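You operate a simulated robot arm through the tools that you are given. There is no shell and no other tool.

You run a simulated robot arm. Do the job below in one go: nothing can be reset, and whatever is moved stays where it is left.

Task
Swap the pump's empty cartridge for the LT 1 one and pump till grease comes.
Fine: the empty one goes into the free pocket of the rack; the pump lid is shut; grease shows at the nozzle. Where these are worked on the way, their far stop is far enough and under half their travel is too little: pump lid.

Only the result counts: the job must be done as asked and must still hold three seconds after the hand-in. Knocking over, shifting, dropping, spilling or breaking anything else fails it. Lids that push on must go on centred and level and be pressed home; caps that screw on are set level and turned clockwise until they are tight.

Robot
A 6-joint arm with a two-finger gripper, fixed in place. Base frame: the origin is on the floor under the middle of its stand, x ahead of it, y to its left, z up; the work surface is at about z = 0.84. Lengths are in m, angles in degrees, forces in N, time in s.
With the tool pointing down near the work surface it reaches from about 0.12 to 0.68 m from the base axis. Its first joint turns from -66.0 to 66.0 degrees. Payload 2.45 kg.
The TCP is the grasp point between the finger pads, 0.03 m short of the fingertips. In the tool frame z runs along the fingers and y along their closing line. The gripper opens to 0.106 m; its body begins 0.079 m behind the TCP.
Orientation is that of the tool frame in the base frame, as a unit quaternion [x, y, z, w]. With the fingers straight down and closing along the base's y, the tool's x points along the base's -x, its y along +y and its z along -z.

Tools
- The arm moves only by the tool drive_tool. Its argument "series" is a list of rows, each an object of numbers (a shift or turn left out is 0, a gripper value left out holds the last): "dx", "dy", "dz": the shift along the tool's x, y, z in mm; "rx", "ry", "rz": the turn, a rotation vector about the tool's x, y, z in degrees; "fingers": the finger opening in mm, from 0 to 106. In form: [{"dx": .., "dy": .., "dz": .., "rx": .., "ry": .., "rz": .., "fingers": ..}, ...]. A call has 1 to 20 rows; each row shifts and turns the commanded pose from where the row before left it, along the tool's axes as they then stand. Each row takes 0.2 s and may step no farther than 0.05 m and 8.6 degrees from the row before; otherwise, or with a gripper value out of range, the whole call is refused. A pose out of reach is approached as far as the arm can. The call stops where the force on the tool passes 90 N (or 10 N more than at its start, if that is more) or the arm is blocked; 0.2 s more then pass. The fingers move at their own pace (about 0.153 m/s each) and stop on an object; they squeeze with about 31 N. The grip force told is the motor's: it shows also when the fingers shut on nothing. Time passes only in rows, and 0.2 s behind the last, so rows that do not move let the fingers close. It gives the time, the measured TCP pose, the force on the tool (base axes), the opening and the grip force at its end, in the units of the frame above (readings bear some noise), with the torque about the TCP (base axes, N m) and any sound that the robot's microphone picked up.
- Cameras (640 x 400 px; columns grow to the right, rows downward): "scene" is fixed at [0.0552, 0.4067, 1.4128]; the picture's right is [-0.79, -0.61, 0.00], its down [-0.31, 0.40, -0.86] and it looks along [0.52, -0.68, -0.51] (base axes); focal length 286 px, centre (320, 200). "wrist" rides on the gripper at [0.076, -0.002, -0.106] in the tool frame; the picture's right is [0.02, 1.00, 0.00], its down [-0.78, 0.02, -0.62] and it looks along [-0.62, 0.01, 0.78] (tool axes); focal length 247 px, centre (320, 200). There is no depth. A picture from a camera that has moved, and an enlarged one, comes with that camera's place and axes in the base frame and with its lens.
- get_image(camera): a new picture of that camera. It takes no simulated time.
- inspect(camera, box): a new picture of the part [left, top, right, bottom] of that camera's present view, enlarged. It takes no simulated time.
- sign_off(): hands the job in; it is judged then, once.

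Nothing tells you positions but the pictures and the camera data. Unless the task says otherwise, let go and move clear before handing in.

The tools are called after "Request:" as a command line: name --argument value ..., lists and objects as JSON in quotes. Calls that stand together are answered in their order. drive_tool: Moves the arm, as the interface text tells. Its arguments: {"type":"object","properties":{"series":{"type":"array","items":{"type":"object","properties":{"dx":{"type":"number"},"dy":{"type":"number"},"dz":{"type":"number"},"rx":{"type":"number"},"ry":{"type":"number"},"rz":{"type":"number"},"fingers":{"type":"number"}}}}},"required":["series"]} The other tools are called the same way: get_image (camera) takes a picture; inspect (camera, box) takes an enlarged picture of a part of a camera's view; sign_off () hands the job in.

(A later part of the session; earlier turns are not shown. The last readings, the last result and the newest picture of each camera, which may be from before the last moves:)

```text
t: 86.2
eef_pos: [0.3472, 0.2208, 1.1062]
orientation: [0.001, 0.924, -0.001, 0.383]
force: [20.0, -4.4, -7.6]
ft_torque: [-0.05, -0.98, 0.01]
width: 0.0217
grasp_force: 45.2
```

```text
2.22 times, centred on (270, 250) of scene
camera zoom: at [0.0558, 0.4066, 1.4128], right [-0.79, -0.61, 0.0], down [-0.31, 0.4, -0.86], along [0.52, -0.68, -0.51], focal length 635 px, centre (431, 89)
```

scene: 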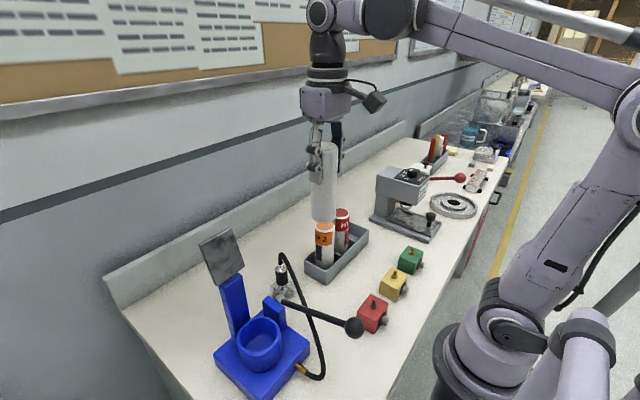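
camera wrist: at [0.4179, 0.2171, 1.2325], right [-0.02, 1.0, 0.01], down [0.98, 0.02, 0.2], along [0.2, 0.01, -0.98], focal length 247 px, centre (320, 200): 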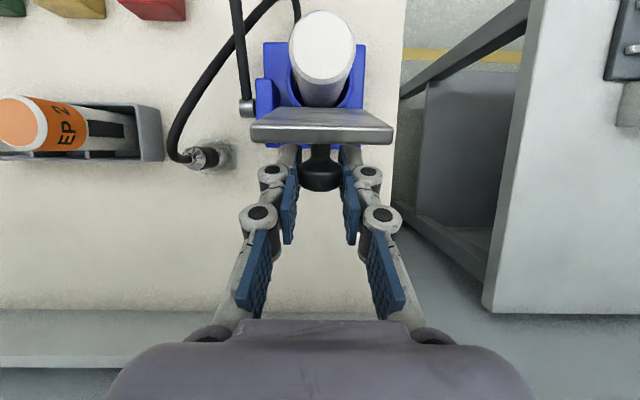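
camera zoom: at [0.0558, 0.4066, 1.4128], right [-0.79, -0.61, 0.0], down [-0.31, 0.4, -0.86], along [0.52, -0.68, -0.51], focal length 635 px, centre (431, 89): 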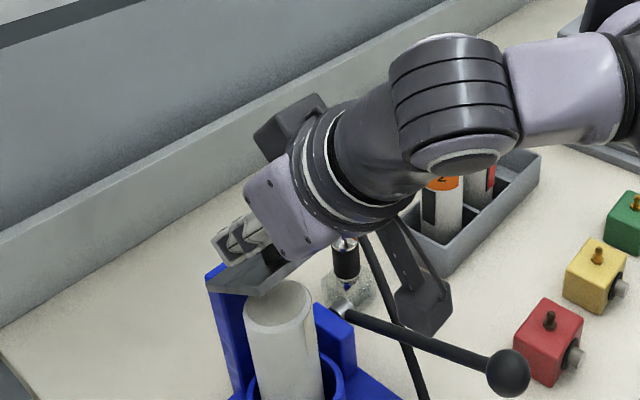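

Request:
drive_tool --series '[{"dx": 6.2, "dz": -0.6, "ry": -5}, {"dx": 6.2, "dz": -0.6, "ry": -5}, {"dx": 6.2, "dz": -0.6, "ry": -5}, {}]'

Request:
inspect --camera "scene" --box '[190, 160, 350, 340]'

Request:
get_image --camera "wrist"

```text
t: 87.2
eef_pos: [0.3354, 0.2195, 1.0954]
orientation: [0.001, 0.866, -0.001, 0.501]
force: [-28.8, -8.7, 8.2]
ft_torque: [-0.1, 0.97, -0.03]
width: 0.0218
grasp_force: 45.2
```

```text
2.22 times, centred on (270, 250) of scene
camera zoom: at [0.0542, 0.4064, 1.413], right [-0.79, -0.61, 0.0], down [-0.31, 0.4, -0.86], along [0.52, -0.68, -0.51], focal length 635 px, centre (431, 89)
```

zoom: 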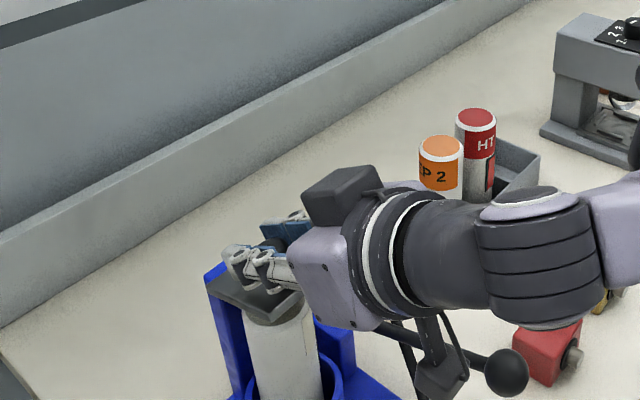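

```text
taken
camera wrist: at [0.206, 0.2177, 1.081], right [-0.01, 1.0, -0.02], down [-0.15, 0.02, 0.99], along [0.99, 0.01, 0.15], focal length 247 px, centre (320, 200)
```

wrist: 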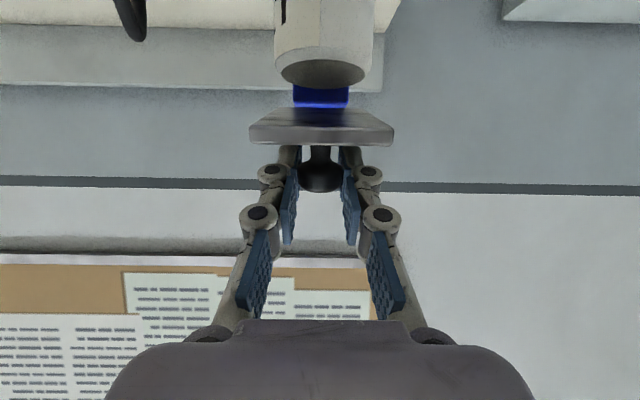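

The lid is about 19° from shut. I'll relieve the radial force and go on down, with a bit more tilt if the arm allows.

Request:
drive_tool --series '[{"dz": -1.5}, {"dx": 5.0, "dz": -0.5, "ry": -4}, {"dx": 5.0, "dz": -0.5, "ry": -4}, {}]'

Request:
get_image --camera "wrist"

```text
t: 88.2
eef_pos: [0.3285, 0.2201, 1.0862]
orientation: [0.001, 0.829, 0.0, 0.559]
force: [-14.0, -10.6, -5.6]
ft_torque: [-0.14, 0.86, -0.01]
width: 0.0218
grasp_force: 45.1
```

```text
taken
camera wrist: at [0.2029, 0.2178, 1.0551], right [-0.01, 1.0, -0.02], down [-0.28, 0.02, 0.96], along [0.96, 0.01, 0.28], focal length 247 px, centre (320, 200)
```

wrist: 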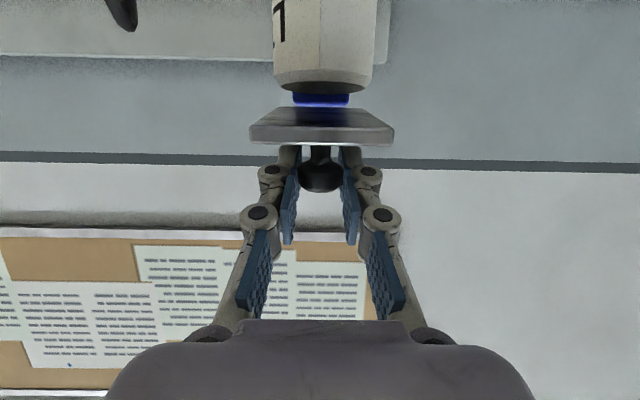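

Request:
drive_tool --series '[{"dx": 5.0, "dz": -0.5, "ry": -4}, {"dx": 5.0, "dz": -0.5, "ry": -4}, {}]'

Request:
get_image --camera "wrist"

Request:
inspect --camera "scene" --box '[190, 200, 350, 380]'

```text
t: 89.0
eef_pos: [0.3275, 0.2205, 1.0786]
orientation: [0.0, 0.788, 0.001, 0.616]
force: [-14.5, -2.5, 3.3]
ft_torque: [-0.04, 0.23, -0.03]
width: 0.024
grasp_force: 44.7
out of reach, approached as far as the arm can: row 2
```

```text
taken
camera wrist: at [0.2074, 0.2172, 1.0288], right [-0.01, 1.0, -0.02], down [-0.42, 0.02, 0.91], along [0.91, 0.02, 0.42], focal length 247 px, centre (320, 200)
```

wrist: 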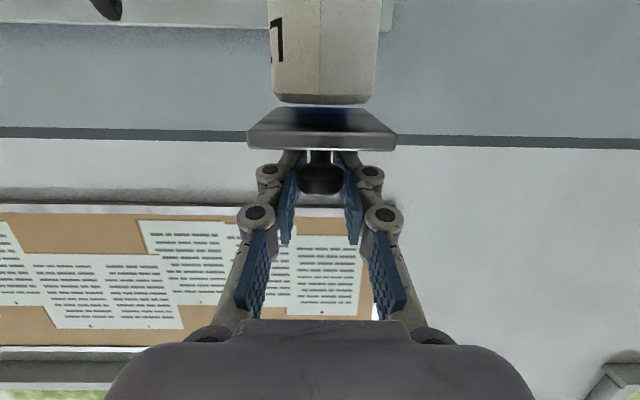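

```text
2.22 times, centred on (270, 290) of scene
camera zoom: at [0.0547, 0.4066, 1.4129], right [-0.79, -0.61, 0.0], down [-0.31, 0.4, -0.86], along [0.52, -0.68, -0.51], focal length 635 px, centre (431, 0)
```

zoom: 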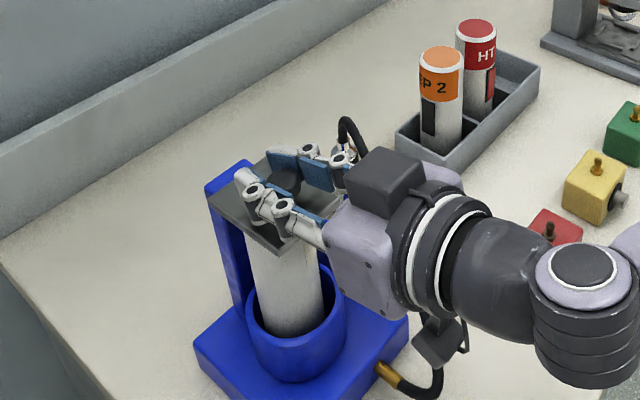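

The lid is almost down (a few degrees). I'll press lightly downwards, then release and look.

Request:
drive_tool --series '[{"dx": 2}, {"dx": 2}, {}]'

Request:
get_image --camera "wrist"

```text
t: 89.8
eef_pos: [0.3288, 0.2191, 1.0752]
orientation: [-0.002, 0.787, 0.001, 0.617]
force: [1.1, 8.1, 15.5]
ft_torque: [0.07, -1.05, -0.03]
width: 0.0235
grasp_force: 44.8
```

```text
taken
camera wrist: at [0.2078, 0.217, 1.0252], right [-0.01, 1.0, -0.02], down [-0.42, 0.02, 0.91], along [0.91, 0.02, 0.42], focal length 247 px, centre (320, 200)
```

wrist: 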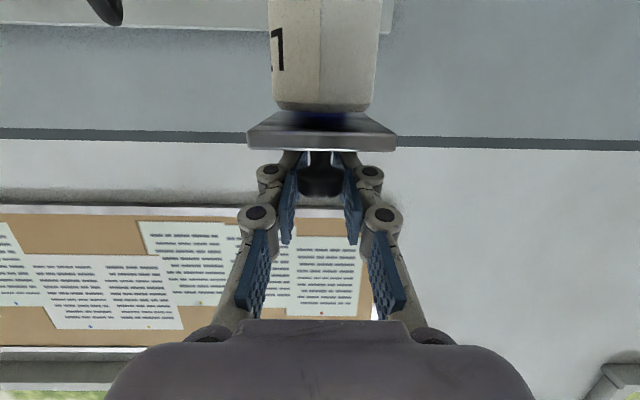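

Releasing the knob and rising away to check the lid.

Request:
drive_tool --series '[{"fingers": 30}, {"fingers": 60}, {}, {}, {"dx": -20}, {"dx": -40}, {"dx": -45}, {"ry": 7.6}, {"ry": 7.6}, {"ry": 7.6}, {"ry": 7.6}, {"ry": 7.6}, {}]'

Request:
inspect --camera "scene" --box '[190, 200, 350, 380]'

Request:
get_image --camera "wrist"

```text
t: 92.6
eef_pos: [0.3521, 0.2181, 1.1764]
orientation: [0.0, 0.946, 0.0, 0.325]
force: [0.2, -0.4, 0.0]
ft_torque: [0.01, 0.0, -0.03]
width: 0.0597
grasp_force: 0.1
```

```text
2.22 times, centred on (270, 290) of scene
camera zoom: at [0.0552, 0.4067, 1.4128], right [-0.79, -0.61, 0.0], down [-0.31, 0.4, -0.86], along [0.52, -0.68, -0.51], focal length 635 px, centre (431, 0)
```

zoom: 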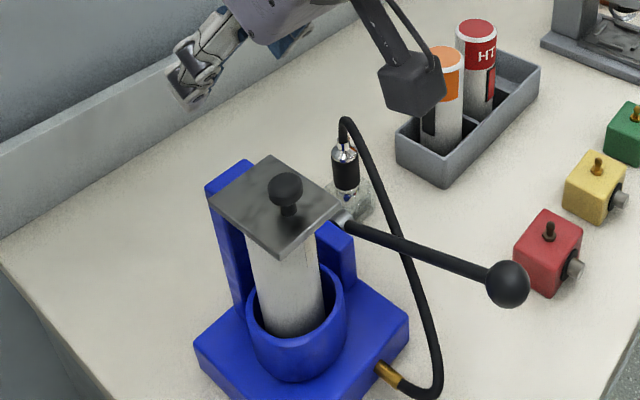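

```text
taken
camera wrist: at [0.2278, 0.2153, 1.2123], right [-0.02, 1.0, -0.01], down [0.24, 0.02, 0.97], along [0.97, 0.01, -0.24], focal length 247 px, centre (320, 200)
```

wrist: 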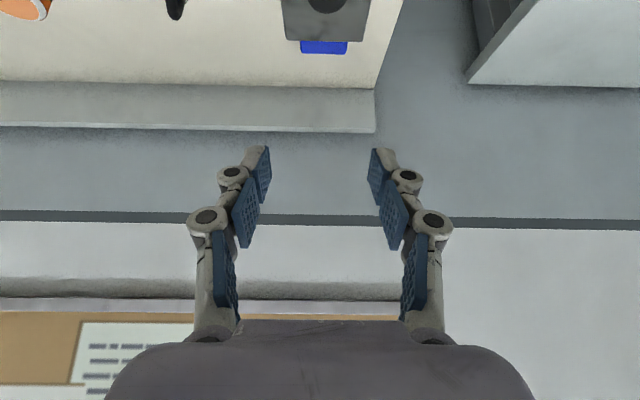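

The lid is shut again, in exactly its original position, on the LT cartridge. Next is the lever: pivot near (0.375, 0.133, 0.912), ball at (0.193, 0.133, 0.985). I'll square the tool and move above the ball.

Request:
drive_tool --series '[{"ry": 7.6}, {"ry": 7.6}, {"ry": 7.6}, {"ry": 7.6}, {"ry": 7.6}, {"dz": -20}, {"dx": 40, "dy": -21}, {"dx": 40, "dy": -21}, {"dx": 40, "dy": -21}, {"dx": 39, "dy": -22}, {}, {}]'

Request:
get_image --camera "wrist"

Request:
get_image --camera "scene"

```text
t: 95.2
eef_pos: [0.1958, 0.1374, 1.1968]
orientation: [0.0, 1.0, 0.0, 0.0]
force: [0.3, 0.6, -0.7]
ft_torque: [-0.01, -0.03, 0.0]
width: 0.0601
grasp_force: 0.1
```

```text
taken
camera wrist: at [0.1211, 0.135, 1.3023], right [-0.02, 1.0, 0.0], down [0.78, 0.02, 0.62], along [0.62, 0.01, -0.78], focal length 247 px, centre (320, 200)
```

wrist: 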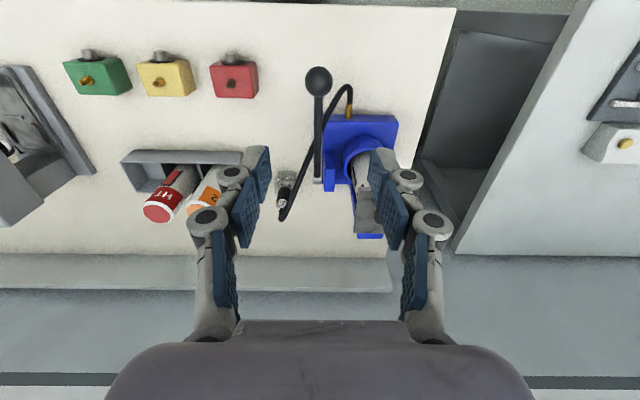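

```text
taken
```

scene: 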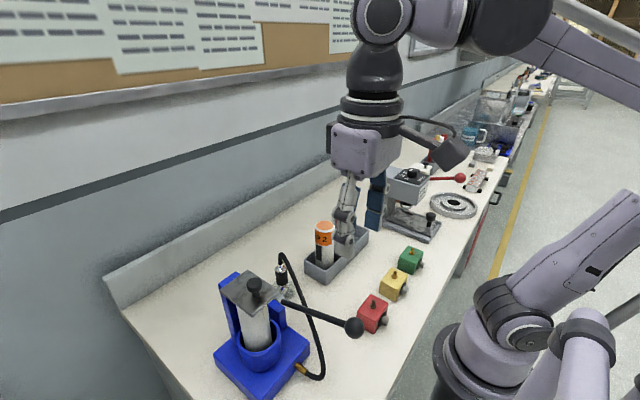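

The ball is at (0.192, 0.135, 0.985). Lowering over it with fingers open at its sides.

Request:
drive_tool --series '[{"dx": 3.5, "dy": -2, "dz": 40}, {"dz": 40}, {"dz": 40}, {"dz": 30}, {}, {}]'

Request:
get_image --camera "wrist"

Request:
inspect --camera "scene" --box '[220, 180, 440, 400]'

```text
t: 96.6
eef_pos: [0.1892, 0.1357, 1.0452]
orientation: [0.0, 1.0, 0.0, 0.0]
force: [0.4, -0.6, 0.5]
ft_torque: [0.0, 0.0, -0.01]
width: 0.0599
grasp_force: 0.0
```

```text
taken
camera wrist: at [0.1136, 0.1339, 1.1513], right [-0.02, 1.0, 0.0], down [0.78, 0.02, 0.62], along [0.62, 0.01, -0.78], focal length 247 px, centre (320, 200)
```

wrist: 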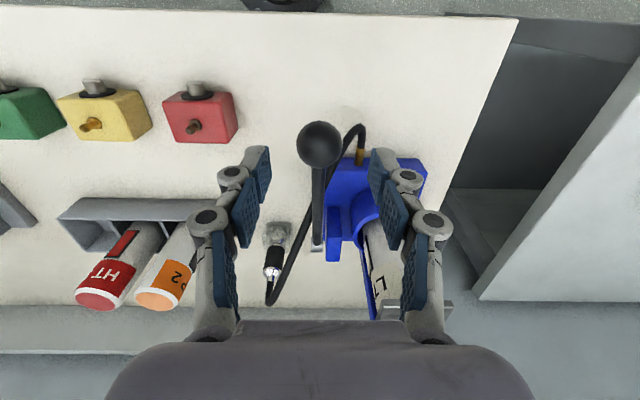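

```text
1.82 times, centred on (330, 290) of scene
camera zoom: at [0.0552, 0.4067, 1.4128], right [-0.79, -0.61, 0.0], down [-0.31, 0.4, -0.86], along [0.52, -0.68, -0.51], focal length 520 px, centre (302, 36)
```

zoom: 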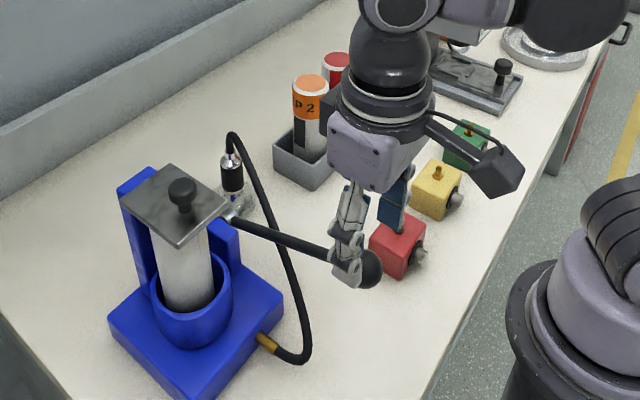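

Request:
drive_tool --series '[{"dx": -4.4, "dy": -1, "dz": 15}, {"dz": 20}, {"dz": 12}, {}]'

Request:
get_image --camera "wrist"

Request:
inspect --camera "scene" --box '[260, 220, 420, 380]'

```text
t: 97.6
eef_pos: [0.1941, 0.1327, 0.9981]
orientation: [0.001, 1.0, 0.0, 0.001]
force: [0.1, -0.3, -0.4]
ft_torque: [0.0, -0.01, 0.0]
width: 0.0597
grasp_force: 0.0
```

```text
taken
camera wrist: at [0.1182, 0.1302, 1.1043], right [-0.02, 1.0, 0.0], down [0.78, 0.02, 0.62], along [0.62, 0.01, -0.78], focal length 247 px, centre (320, 200)
```

wrist: 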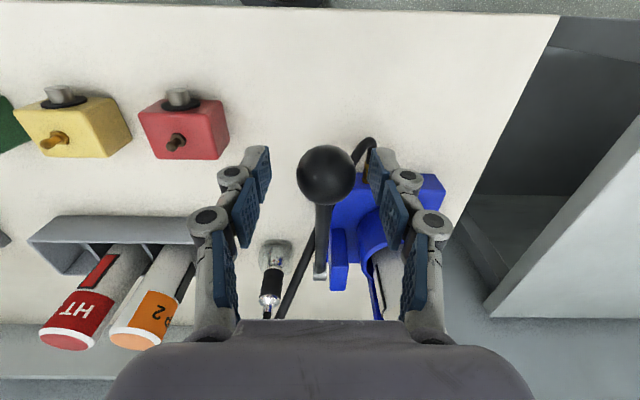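

```text
2.50 times, centred on (340, 300) of scene
camera zoom: at [0.0552, 0.4067, 1.4128], right [-0.79, -0.61, 0.0], down [-0.31, 0.4, -0.86], along [0.52, -0.68, -0.51], focal length 715 px, centre (270, -50)
```

zoom: 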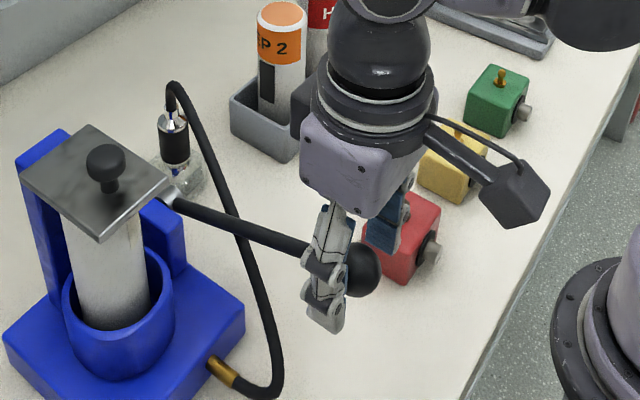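

The ball is between the pads. Centring 2 mm and closing.

Request:
drive_tool --series '[{"dy": 2}, {"fingers": 20}, {}, {}, {}]'

Request:
get_image --camera "wrist"

```text
t: 98.8
eef_pos: [0.1937, 0.1358, 0.9999]
orientation: [0.0, 1.0, 0.002, 0.0]
force: [-1.3, 20.3, 1.5]
ft_torque: [0.22, -0.19, 0.01]
width: 0.032
grasp_force: 45.3
```

```text
taken
camera wrist: at [0.1189, 0.1329, 1.1046], right [-0.02, 1.0, 0.0], down [0.78, 0.01, 0.62], along [0.62, 0.02, -0.78], focal length 247 px, centre (320, 200)
```

wrist: 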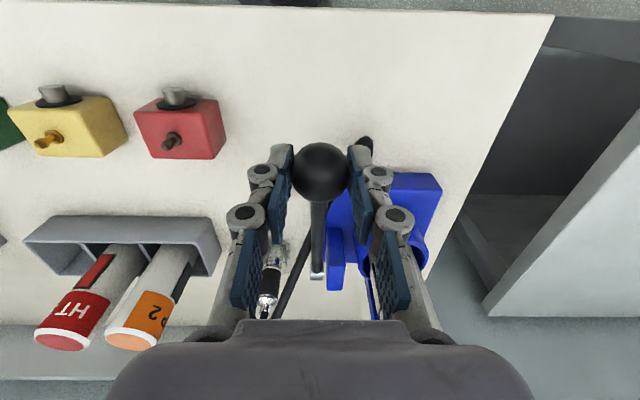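

Ball gripped (32 mm). Relieving the side force and beginning the down-stroke along the lever's arc.

Request:
drive_tool --series '[{"dy": 1.3}, {"dx": 4.5, "dz": 12.5}, {"dx": 3.8, "dz": 13.2}, {}]'

Request:
inspect --camera "scene" --box '[220, 220, 420, 400]'

```text
t: 99.8
eef_pos: [0.1857, 0.1352, 0.974]
orientation: [0.001, 1.0, 0.002, 0.002]
force: [7.7, 22.0, 4.0]
ft_torque: [0.21, -0.96, -0.14]
width: 0.0318
grasp_force: 45.1
```

```text
2.22 times, centred on (320, 310) of scene
camera zoom: at [0.0553, 0.4073, 1.4126], right [-0.79, -0.61, 0.0], down [-0.31, 0.4, -0.86], along [0.52, -0.68, -0.51], focal length 635 px, centre (320, -44)
```

zoom: 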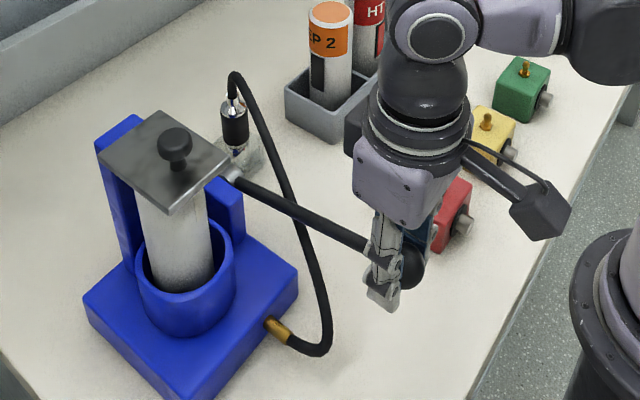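

The lever moves freely. Continuing downwards.

Request:
drive_tool --series '[{"dy": 1.0, "dx": 2.8, "dz": 13.4}, {"dx": 1.9, "dz": 13.5}, {"dx": 1.0, "dz": 13.7}, {}]'

Request:
inspect --camera "scene" --box '[220, 220, 420, 400]'

```text
t: 100.8
eef_pos: [0.1818, 0.136, 0.9317]
orientation: [0.002, 1.0, 0.001, 0.003]
force: [19.2, 4.5, 6.1]
ft_torque: [-0.06, -0.78, -0.01]
width: 0.0317
grasp_force: 45.3
```

```text
2.22 times, centred on (320, 310) of scene
camera zoom: at [0.0556, 0.4068, 1.4128], right [-0.79, -0.61, 0.0], down [-0.31, 0.4, -0.86], along [0.52, -0.68, -0.51], focal length 635 px, centre (320, -44)
```

zoom: 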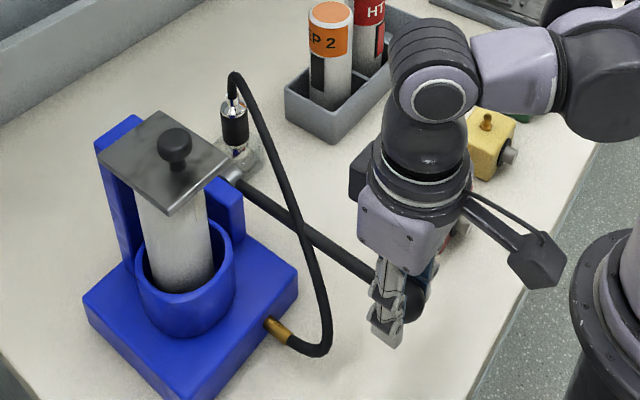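

Request:
drive_tool --series '[{"dx": -1.3, "dz": 9}, {"dz": 9}, {"dx": -0.5, "dz": 9}, {}]'

Request:
inspect --camera "scene" --box '[220, 220, 420, 400]'

```text
t: 101.8
eef_pos: [0.1832, 0.1355, 0.9072]
orientation: [0.0, 1.0, 0.001, -0.001]
force: [3.0, 12.6, 20.6]
ft_torque: [0.12, 0.49, -0.05]
width: 0.0339
grasp_force: 45.5
```

```text
2.22 times, centred on (320, 310) of scene
camera zoom: at [0.0551, 0.4069, 1.4128], right [-0.79, -0.61, 0.0], down [-0.31, 0.4, -0.86], along [0.52, -0.68, -0.51], focal length 635 px, centre (320, -44)
```

zoom: 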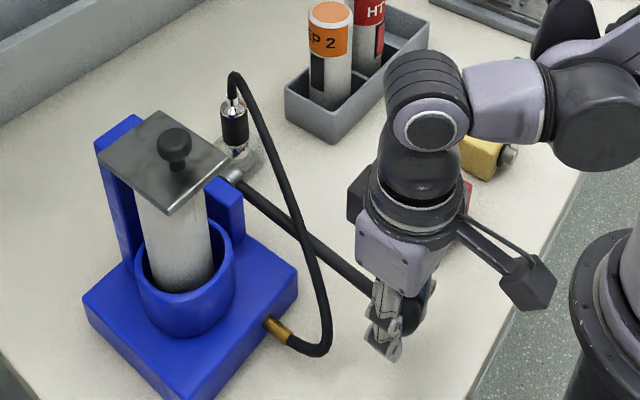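

The down-stroke ended at its stop (ball slid slightly deeper into the grip). Now the up-stroke along the same arc.

Request:
drive_tool --series '[{"dz": -8.5}, {"dz": -8.5}, {"dx": -1.0, "dz": -13.7}, {"dx": -1.9, "dz": -13.5}, {"dx": -2.8, "dz": -13.4}, {"dx": -3.8, "dz": -13.2}, {"dx": -3.5, "dz": -9.5}, {}]'

Request:
inspect --camera "scene" --box '[220, 220, 420, 400]'

Request:
inspect --camera "scene" --box '[260, 240, 320, 300]'

```text
t: 103.6
eef_pos: [0.1931, 0.1369, 0.984]
orientation: [0.0, 1.0, 0.003, -0.006]
force: [-34.1, 11.1, 8.9]
ft_torque: [0.14, 0.51, 0.0]
width: 0.0316
grasp_force: 45.0
```

```text
2.22 times, centred on (320, 310) of scene
camera zoom: at [0.0542, 0.407, 1.4128], right [-0.79, -0.61, 0.0], down [-0.31, 0.4, -0.86], along [0.52, -0.68, -0.51], focal length 635 px, centre (320, -44)
```

zoom: 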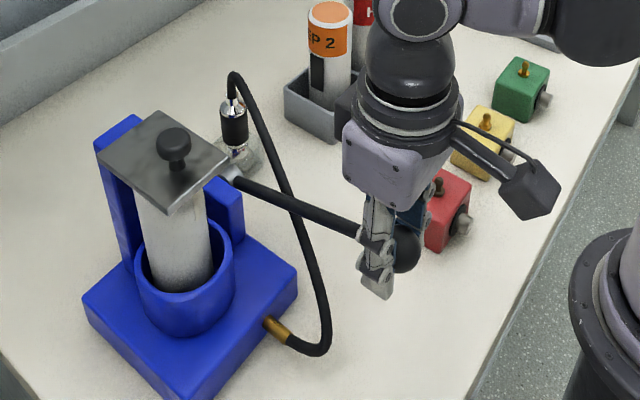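

```text
6.67 times, centred on (290, 270) of scene
camera zoom: at [0.0542, 0.407, 1.4128], right [-0.79, -0.61, 0.0], down [-0.31, 0.4, -0.86], along [0.52, -0.68, -0.51], focal length 1906 px, centre (520, -267)
```

zoom: 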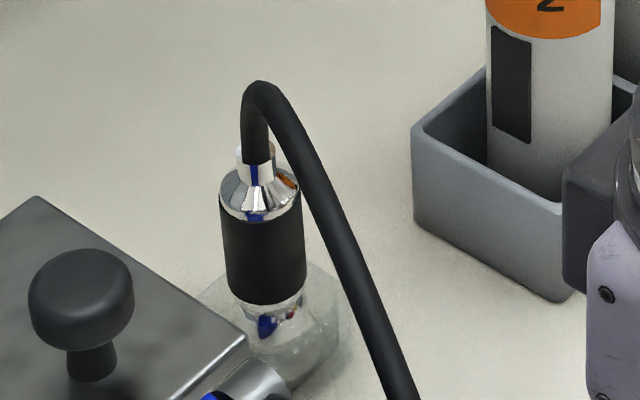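

Up-stroke done; a small x relief is needed. The nozzle hangs over a small glass; no grease visible yet. I'll finish the up-stroke and run another full cycle.

Request:
drive_tool --series '[{"dx": 2.2, "dz": -3}, {"dz": -3}, {}]'

```text
t: 104.4
eef_pos: [0.1941, 0.1369, 0.9925]
orientation: [0.0, 1.0, 0.002, 0.003]
force: [13.9, 15.2, -6.4]
ft_torque: [0.2, 0.34, -0.16]
width: 0.0314
grasp_force: 44.6
```

Request:
drive_tool --series '[{"dx": -1, "dz": -3}, {"dx": -1, "dz": -3}, {}]'

```text
t: 105.2
eef_pos: [0.1952, 0.136, 0.9967]
orientation: [0.0, 1.0, 0.002, 0.002]
force: [10.8, 18.3, -44.9]
ft_torque: [-0.04, -0.34, -0.08]
width: 0.0317
grasp_force: 45.2
```

The upper stop is at TCP z≈0.996 and the lower one near 0.907. Now a full cycle: down to the lower stop and back.

Request:
drive_tool --series '[{"dx": 4.0, "dz": 12.5}, {"dx": 3.2, "dz": 13.2}, {"dx": 2.4, "dz": 13.4}, {"dx": 1.4, "dz": 13.5}, {"dx": 0.6, "dz": 13.7}, {"dx": 0, "dz": 13.6}, {"dx": -0.5, "dz": 11}, {}]'

```text
t: 107.0
eef_pos: [0.1848, 0.1347, 0.9074]
orientation: [0.001, 1.0, 0.0, 0.001]
force: [13.8, 2.6, 14.8]
ft_torque: [0.0, 0.1, 0.01]
width: 0.0323
grasp_force: 44.8
```

Request:
drive_tool --series '[{"dx": 0.5, "dz": 2}, {"dz": -13}, {"dx": 0, "dz": -13.6}, {"dx": -0.6, "dz": -13.7}, {"dx": -1.4, "dz": -13.5}, {"dx": -2.4, "dz": -13.4}, {"dx": -3.2, "dz": -13.2}, {"dx": -3.6, "dz": -12}, {}]'

Request:
inspect --camera "scene" --box '[260, 240, 320, 300]'

```text
t: 109.0
eef_pos: [0.1917, 0.1352, 0.9967]
orientation: [0.0, 1.0, 0.0, -0.001]
force: [-1.6, 19.4, -45.5]
ft_torque: [-0.01, -0.15, 0.04]
width: 0.0318
grasp_force: 45.4
```

```text
6.67 times, centred on (290, 270) of scene
camera zoom: at [0.0554, 0.4075, 1.4126], right [-0.79, -0.61, 0.0], down [-0.31, 0.4, -0.86], along [0.52, -0.68, -0.51], focal length 1906 px, centre (520, -267)
```

zoom: 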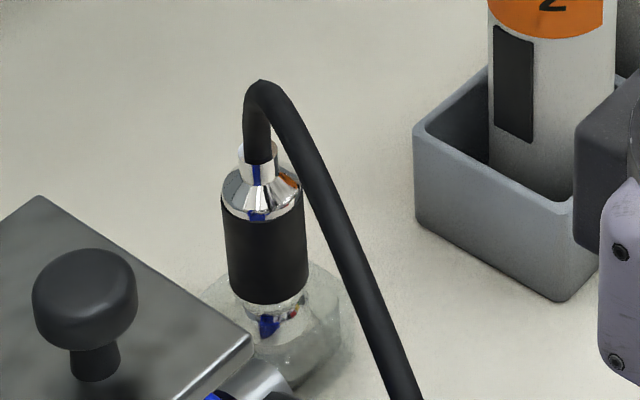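

Request:
inspect --camera "wrist" --box '[220, 220, 340, 330]'

```text
3.64 times, centred on (280, 275) of wrist
camera zoom: at [0.1168, 0.1332, 1.1038], right [-0.02, 1.0, 0.0], down [0.78, 0.02, 0.62], along [0.62, 0.01, -0.78], focal length 898 px, centre (466, -73)
```

zoom: 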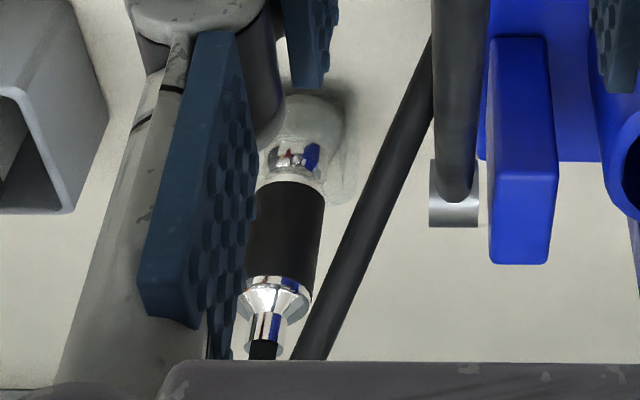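

No grease yet; the pump needs priming. Running further full cycles.

Request:
drive_tool --series '[{"dx": 3.8, "dz": 12.5}, {"dx": 3.2, "dz": 13.2}, {"dx": 2.4, "dz": 13.4}, {"dx": 1.4, "dz": 13.5}, {"dx": 0.6, "dz": 13.7}, {"dx": 0, "dz": 13.6}, {"dx": 0, "dz": 13}, {}, {"dz": -13}, {"dx": 0, "dz": -13.6}, {"dx": -0.6, "dz": -13.7}, {"dx": -1.4, "dz": -13.5}, {"dx": -2.4, "dz": -13.4}, {"dx": -3.2, "dz": -13.2}, {"dx": -3.8, "dz": -12}, {}]'

Request:
inspect --camera "scene" --box '[260, 240, 320, 300]'

Request:
inspect --camera "wrist" --box '[220, 220, 340, 330]'

```text
t: 112.4
eef_pos: [0.1931, 0.1359, 0.995]
orientation: [0.001, 1.0, 0.001, 0.0]
force: [-1.4, 16.3, -46.9]
ft_torque: [0.0, -0.19, -0.02]
width: 0.0319
grasp_force: 45.0
```

```text
6.67 times, centred on (290, 270) of scene
camera zoom: at [0.0554, 0.4074, 1.4126], right [-0.79, -0.61, 0.0], down [-0.31, 0.4, -0.86], along [0.52, -0.68, -0.51], focal length 1906 px, centre (520, -267)
```

zoom: 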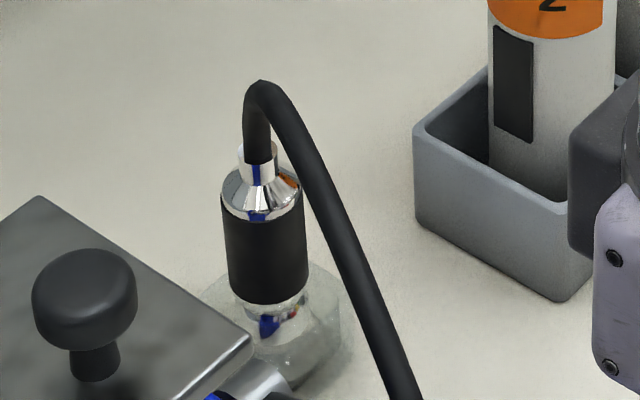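

```text
3.64 times, centred on (280, 275) of wrist
camera zoom: at [0.118, 0.1334, 1.1017], right [-0.02, 1.0, 0.0], down [0.78, 0.02, 0.62], along [0.62, 0.01, -0.78], focal length 898 px, centre (466, -73)
```

zoom: 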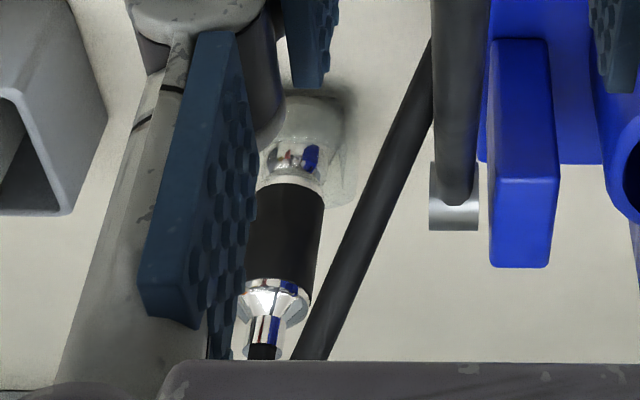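

Two and a half cycles so far; carrying on pumping.

Request:
drive_tool --series '[{"dx": 3.8, "dz": 12.5}, {"dx": 3.2, "dz": 13.2}, {"dx": 2.4, "dz": 13.4}, {"dx": 1.4, "dz": 13.5}, {"dx": 0.6, "dz": 13.7}, {"dx": 0, "dz": 13.6}, {"dx": 0, "dz": 13}, {}]'

Request:
inspect --camera "scene" --box '[260, 240, 320, 300]'

Request:
inspect --camera "scene" --box '[220, 220, 420, 400]'

```text
t: 114.2
eef_pos: [0.1841, 0.1359, 0.9036]
orientation: [0.001, 1.0, 0.002, 0.003]
force: [19.9, 12.4, 3.7]
ft_torque: [0.05, 0.04, -0.01]
width: 0.0332
grasp_force: 44.6
```

```text
6.67 times, centred on (290, 270) of scene
camera zoom: at [0.0557, 0.407, 1.4127], right [-0.79, -0.61, 0.0], down [-0.31, 0.4, -0.86], along [0.52, -0.68, -0.51], focal length 1906 px, centre (520, -267)
```

zoom: 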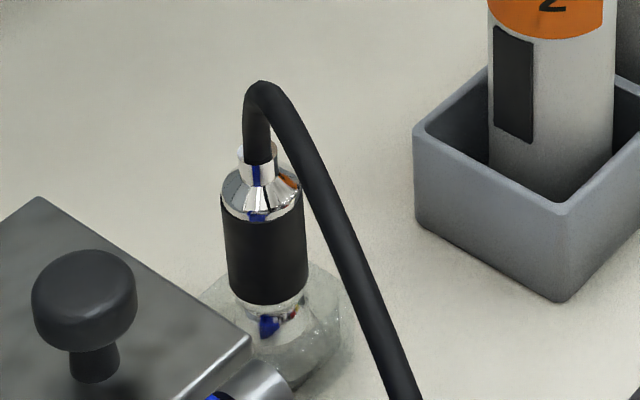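

```text
2.22 times, centred on (320, 310) of scene
camera zoom: at [0.0557, 0.407, 1.4127], right [-0.79, -0.61, 0.0], down [-0.31, 0.4, -0.86], along [0.52, -0.68, -0.51], focal length 635 px, centre (320, -44)
```

zoom: 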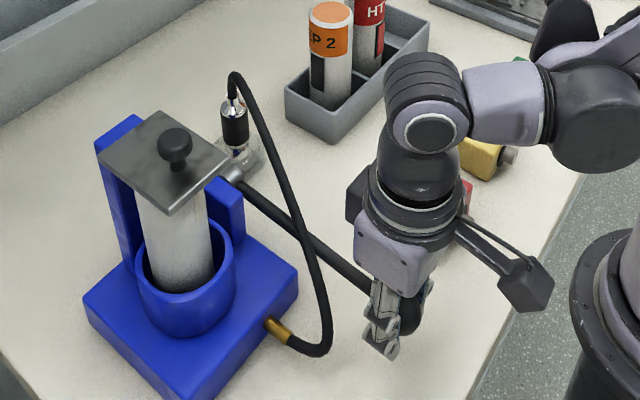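

I'll check whether the lever really is at its lower stop by pressing a few millimetres further.

Request:
drive_tool --series '[{"dz": 3}, {"dz": 3}, {}]'

Request:
inspect --camera "scene" --box '[220, 220, 420, 400]'

```text
t: 115.0
eef_pos: [0.1799, 0.1352, 0.8995]
orientation: [-0.001, 1.0, 0.001, -0.003]
force: [-1.7, 12.4, 1.5]
ft_torque: [0.02, 0.08, -0.05]
width: 0.0311
grasp_force: 44.6
```

```text
2.22 times, centred on (320, 310) of scene
camera zoom: at [0.0551, 0.407, 1.4127], right [-0.79, -0.61, 0.0], down [-0.31, 0.4, -0.86], along [0.52, -0.68, -0.51], focal length 635 px, centre (320, -44)
```

zoom: 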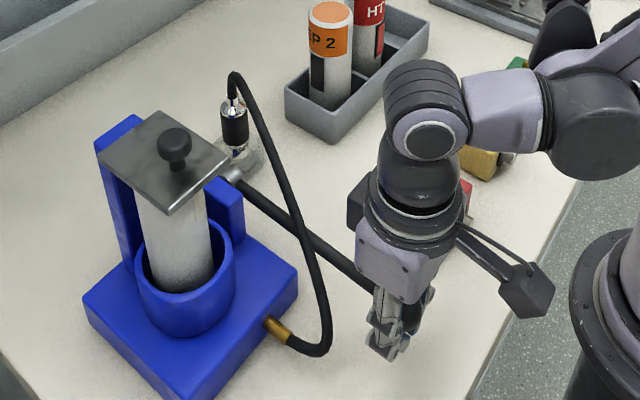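

The lever is at its lower stop (ball near z≈0.91); the fingers simply slid past it. Continuing with cycles between the two stops.

Request:
drive_tool --series '[{"dz": -6}, {"dz": -13}, {"dx": 0, "dz": -13.6}, {"dx": -0.6, "dz": -13.7}, {"dx": -1.4, "dz": -13.5}, {"dx": -2.4, "dz": -13.4}, {"dx": -3.2, "dz": -13.2}, {"dx": -3.8, "dz": -12}, {}]'

Request:
inspect --camera "scene" --box '[260, 240, 320, 300]'

Request:
inspect --camera "wrist" --box '[220, 130, 400, 330]'

```text
t: 117.0
eef_pos: [0.1938, 0.1347, 0.9966]
orientation: [-0.001, 1.0, 0.001, -0.002]
force: [-7.8, 21.4, -0.4]
ft_torque: [0.19, -0.05, 0.08]
width: 0.0339
grasp_force: 10.3
```

```text
6.67 times, centred on (290, 270) of scene
camera zoom: at [0.0549, 0.4073, 1.4127], right [-0.79, -0.61, 0.0], down [-0.31, 0.4, -0.86], along [0.52, -0.68, -0.51], focal length 1906 px, centre (520, -267)
```

zoom: 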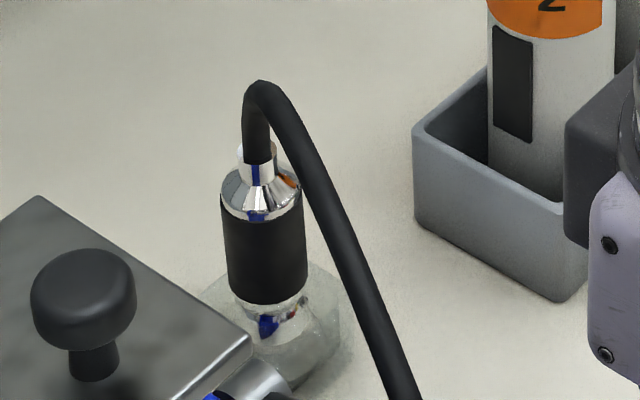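

```text
2.00 times, centred on (310, 230) of wrist
camera zoom: at [0.1198, 0.1321, 1.103], right [-0.02, 1.0, 0.0], down [0.79, 0.01, 0.62], along [0.62, 0.02, -0.79], focal length 494 px, centre (340, 140)
```

zoom: 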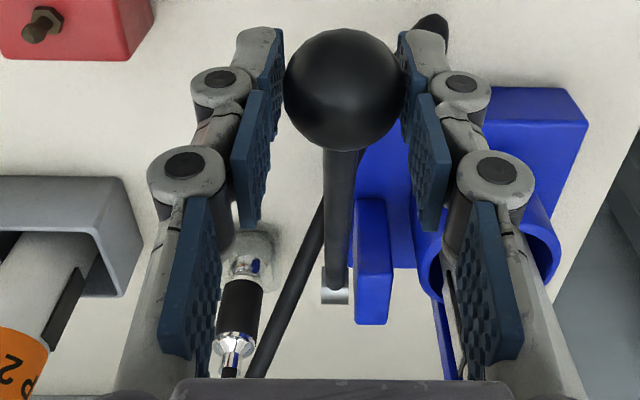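

Request:
drive_tool --series '[{"dy": 1}, {"dx": 3.8, "dz": 12.5}, {"dx": 3.2, "dz": 13.2}, {"dx": 2.4, "dz": 13.4}, {"dx": 1.4, "dz": 13.5}, {"dx": 0.6, "dz": 13.7}, {"dx": 0, "dz": 13.6}, {"dx": 0, "dz": 10}, {}, {"dz": -10}, {"dx": 0, "dz": -13.6}, {"dx": -0.6, "dz": -13.7}, {"dx": -1.4, "dz": -13.5}, {"dx": -2.4, "dz": -13.4}, {"dx": -3.2, "dz": -13.2}, {"dx": -3.8, "dz": -12.5}, {}]'

Request:
inspect --camera "scene" --box '[260, 240, 320, 300]'

Request:
inspect --camera "wrist" --box '[220, 130, 400, 330]'

```text
t: 120.6
eef_pos: [0.1932, 0.1365, 0.996]
orientation: [-0.001, 1.0, 0.001, 0.001]
force: [6.0, 22.2, -47.3]
ft_torque: [-0.01, -0.05, -0.04]
width: 0.0319
grasp_force: 45.3
```

```text
6.67 times, centred on (290, 270) of scene
camera zoom: at [0.0556, 0.4075, 1.4126], right [-0.79, -0.61, 0.0], down [-0.31, 0.4, -0.86], along [0.52, -0.68, -0.51], focal length 1906 px, centre (520, -267)
```

zoom: 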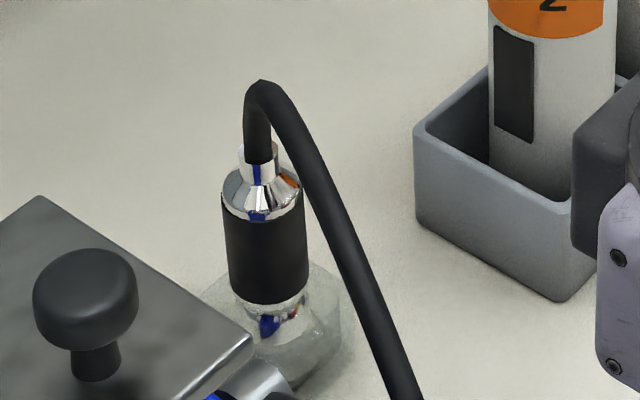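

```text
2.00 times, centred on (310, 230) of wrist
camera zoom: at [0.1175, 0.1331, 1.1013], right [-0.02, 1.0, 0.0], down [0.78, 0.01, 0.62], along [0.62, 0.02, -0.78], focal length 494 px, centre (340, 140)
```

zoom: 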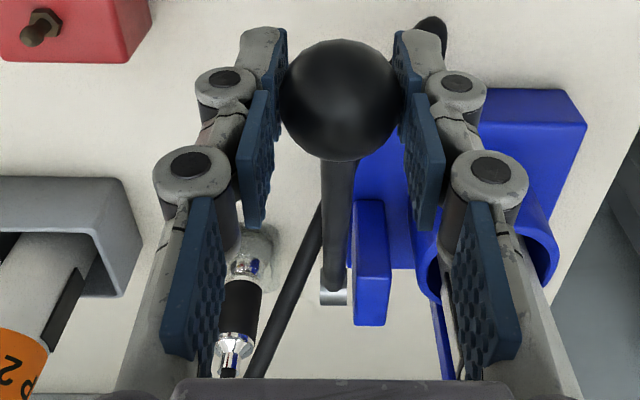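

Request:
inspect --camera "scene" --box '[272, 262, 304, 294]'

Request:
inspect --camera "wrist" --box '[255, 235, 305, 285]'

```text
12.50 times, centred on (288, 278) of scene
camera zoom: at [0.0556, 0.4075, 1.4126], right [-0.79, -0.61, 0.0], down [-0.31, 0.4, -0.86], along [0.52, -0.68, -0.51], focal length 3574 px, centre (720, -775)
```

zoom: 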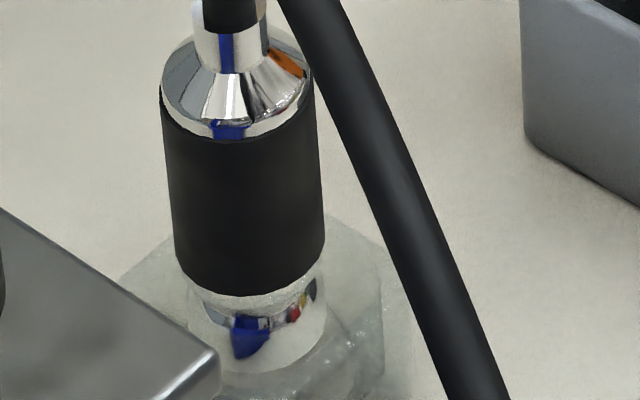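

```text
8.00 times, centred on (280, 260) of wrist
camera zoom: at [0.1175, 0.1331, 1.1013], right [-0.02, 1.0, 0.0], down [0.78, 0.01, 0.62], along [0.62, 0.02, -0.78], focal length 1976 px, centre (640, -280)
```

zoom: 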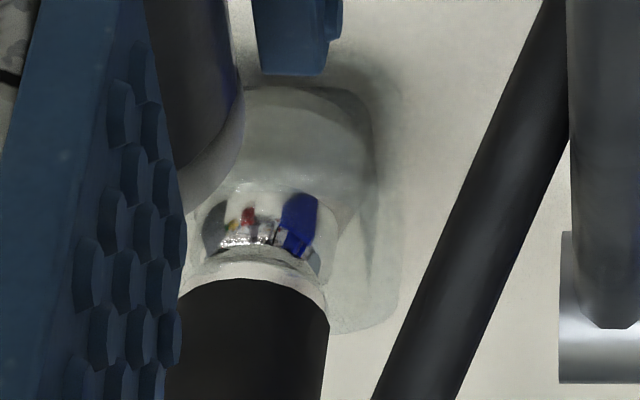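

No grease visible yet. I'll go down once more and look from the wrist camera at the bottom, to verify that the lever gets full strokes.

Request:
drive_tool --series '[{"dx": 3.8, "dz": 12.5}, {"dx": 3.2, "dz": 13.2}, {"dx": 2.4, "dz": 13.4}, {"dx": 1.4, "dz": 13.5}, {"dx": 0.6, "dz": 13.7}, {"dx": 0, "dz": 13.6}, {"dx": 0, "dz": 6}, {}, {}]'

Request:
get_image --camera "wrist"

Request:
inspect --camera "scene" --box '[272, 262, 304, 294]'

Request:
inspect --camera "scene" --box '[270, 280, 400, 400]'

```text
t: 122.6
eef_pos: [0.1833, 0.1351, 0.9101]
orientation: [0.001, 1.0, 0.0, 0.001]
force: [11.7, -0.5, 4.2]
ft_torque: [0.01, -0.29, -0.01]
width: 0.0323
grasp_force: 45.5
```

```text
taken
camera wrist: at [0.1079, 0.1336, 1.0158], right [-0.02, 1.0, 0.0], down [0.78, 0.02, 0.62], along [0.62, 0.01, -0.78], focal length 247 px, centre (320, 200)
```

wrist: 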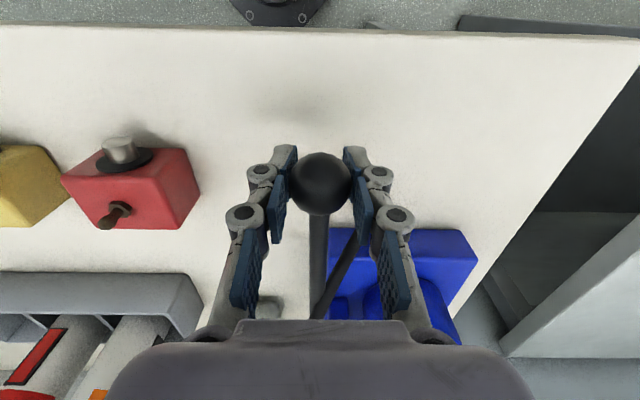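

```text
12.50 times, centred on (288, 278) of scene
camera zoom: at [0.0554, 0.4067, 1.4128], right [-0.79, -0.61, 0.0], down [-0.31, 0.4, -0.86], along [0.52, -0.68, -0.51], focal length 3574 px, centre (720, -775)
```

zoom: 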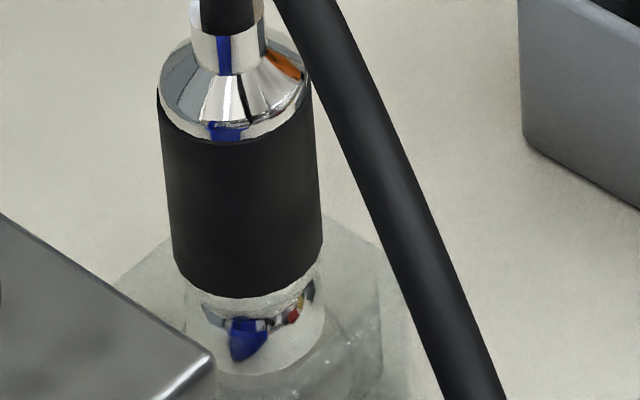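

```text
3.33 times, centred on (335, 340) of scene
camera zoom: at [0.0554, 0.4067, 1.4128], right [-0.79, -0.61, 0.0], down [-0.31, 0.4, -0.86], along [0.52, -0.68, -0.51], focal length 953 px, centre (270, -267)
```

zoom: 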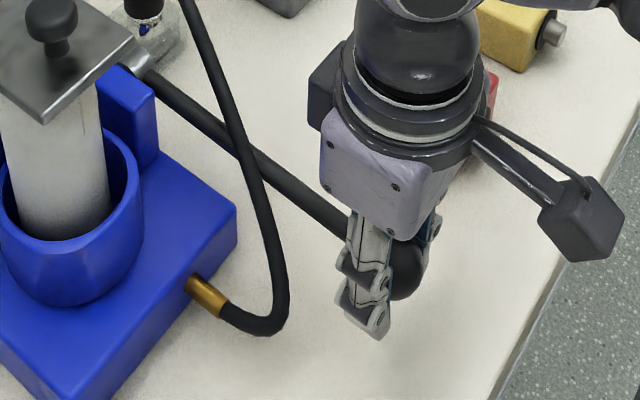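

The ball travels fully between about z=0.990 and z=0.903, so strokes are complete. I'll keep pumping and watch the nozzle.

Request:
drive_tool --series '[{"dz": 3}, {"dz": -9}, {"dx": 0, "dz": -13.6}, {"dx": -0.6, "dz": -13.7}, {"dx": -1.4, "dz": -13.5}, {"dx": -2.4, "dz": -13.4}, {"dx": -3.2, "dz": -13.2}, {"dx": -3.8, "dz": -12.5}, {}, {"dx": 3.8, "dz": 12.5}, {"dx": 3.2, "dz": 13.2}, {"dx": 2.4, "dz": 13.4}, {"dx": 1.4, "dz": 13.5}, {"dx": 0.6, "dz": 13.7}, {"dx": 0, "dz": 13.6}, {"dx": 0, "dz": 9}, {}]'

Request:
inspect --camera "scene" --box '[272, 262, 304, 294]'

```text
t: 126.2
eef_pos: [0.1842, 0.1372, 0.9066]
orientation: [0.001, 1.0, 0.0, 0.0]
force: [9.9, -9.3, -0.7]
ft_torque: [0.07, 0.52, 0.1]
width: 0.0314
grasp_force: 44.7
```

```text
12.50 times, centred on (288, 278) of scene
camera zoom: at [0.0554, 0.4065, 1.4129], right [-0.79, -0.61, 0.0], down [-0.31, 0.4, -0.86], along [0.52, -0.68, -0.51], focal length 3574 px, centre (720, -775)
```

zoom: 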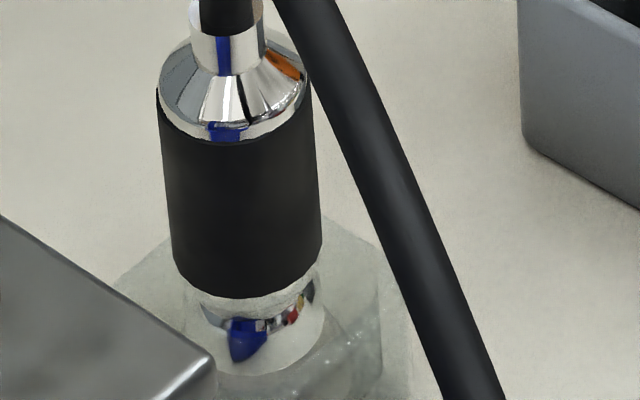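

Request:
drive_tool --series '[{"dz": -9}, {"dx": 0, "dz": -13.6}, {"dx": -0.6, "dz": -13.7}, {"dx": -1.4, "dz": -13.5}, {"dx": -2.4, "dz": -13.4}, {"dx": -3.2, "dz": -13.2}, {"dx": -3.8, "dz": -12.5}, {}, {"dx": 3.8, "dz": 12.5}, {"dx": 3.2, "dz": 13.2}, {"dx": 2.4, "dz": 13.4}, {"dx": 1.4, "dz": 13.5}, {"dx": 0.6, "dz": 13.7}, {"dx": 0, "dz": 13.6}, {"dx": 0, "dz": 9}, {}]'

Request:
drive_tool --series '[{"dz": -9}, {"dx": 0, "dz": -13.6}, {"dx": -0.6, "dz": -13.7}, {"dx": -1.4, "dz": -13.5}, {"dx": -2.4, "dz": -13.4}, {"dx": -3.2, "dz": -13.2}, {"dx": -3.8, "dz": -12.5}, {}]'

Request:
inspect --camera "scene" --box '[272, 262, 304, 294]'

Request:
get_image --camera "wrist"

```text
t: 129.6
eef_pos: [0.1854, 0.1372, 0.91]
orientation: [0.001, 1.0, 0.0, 0.003]
force: [23.9, 2.4, 6.8]
ft_torque: [-0.09, -0.4, 0.0]
width: 0.0317
grasp_force: 46.1
```

```text
t: 131.4
eef_pos: [0.194, 0.1357, 0.9948]
orientation: [0.0, 1.0, 0.001, -0.002]
force: [-12.1, 11.2, -44.0]
ft_torque: [0.0, -0.1, -0.03]
width: 0.0315
grasp_force: 44.7
```

```text
12.50 times, centred on (288, 278) of scene
camera zoom: at [0.0551, 0.4072, 1.4127], right [-0.79, -0.61, 0.0], down [-0.31, 0.4, -0.86], along [0.52, -0.68, -0.51], focal length 3574 px, centre (720, -775)
```

zoom: 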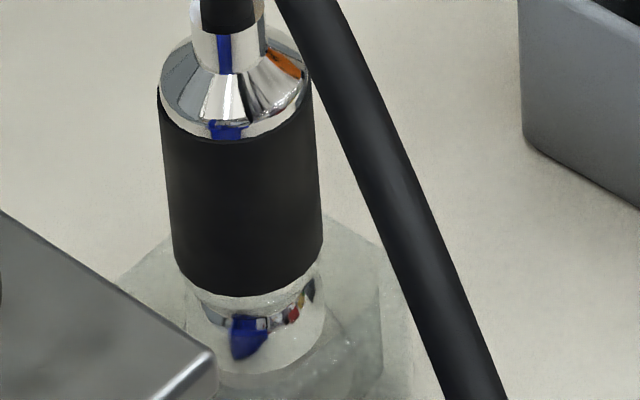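

```text
taken
camera wrist: at [0.1186, 0.1333, 1.1009], right [-0.02, 1.0, 0.0], down [0.78, 0.02, 0.62], along [0.62, 0.01, -0.78], focal length 247 px, centre (320, 200)
```

wrist: 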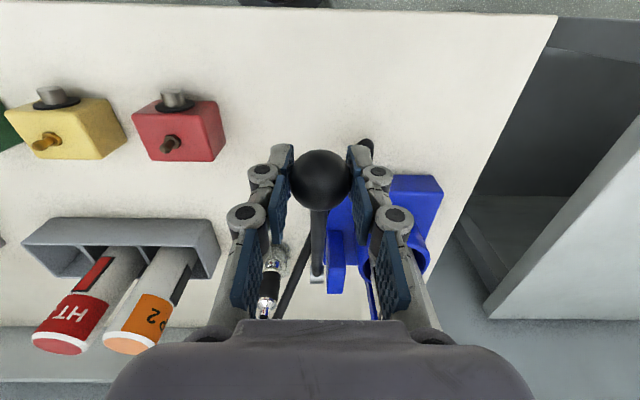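

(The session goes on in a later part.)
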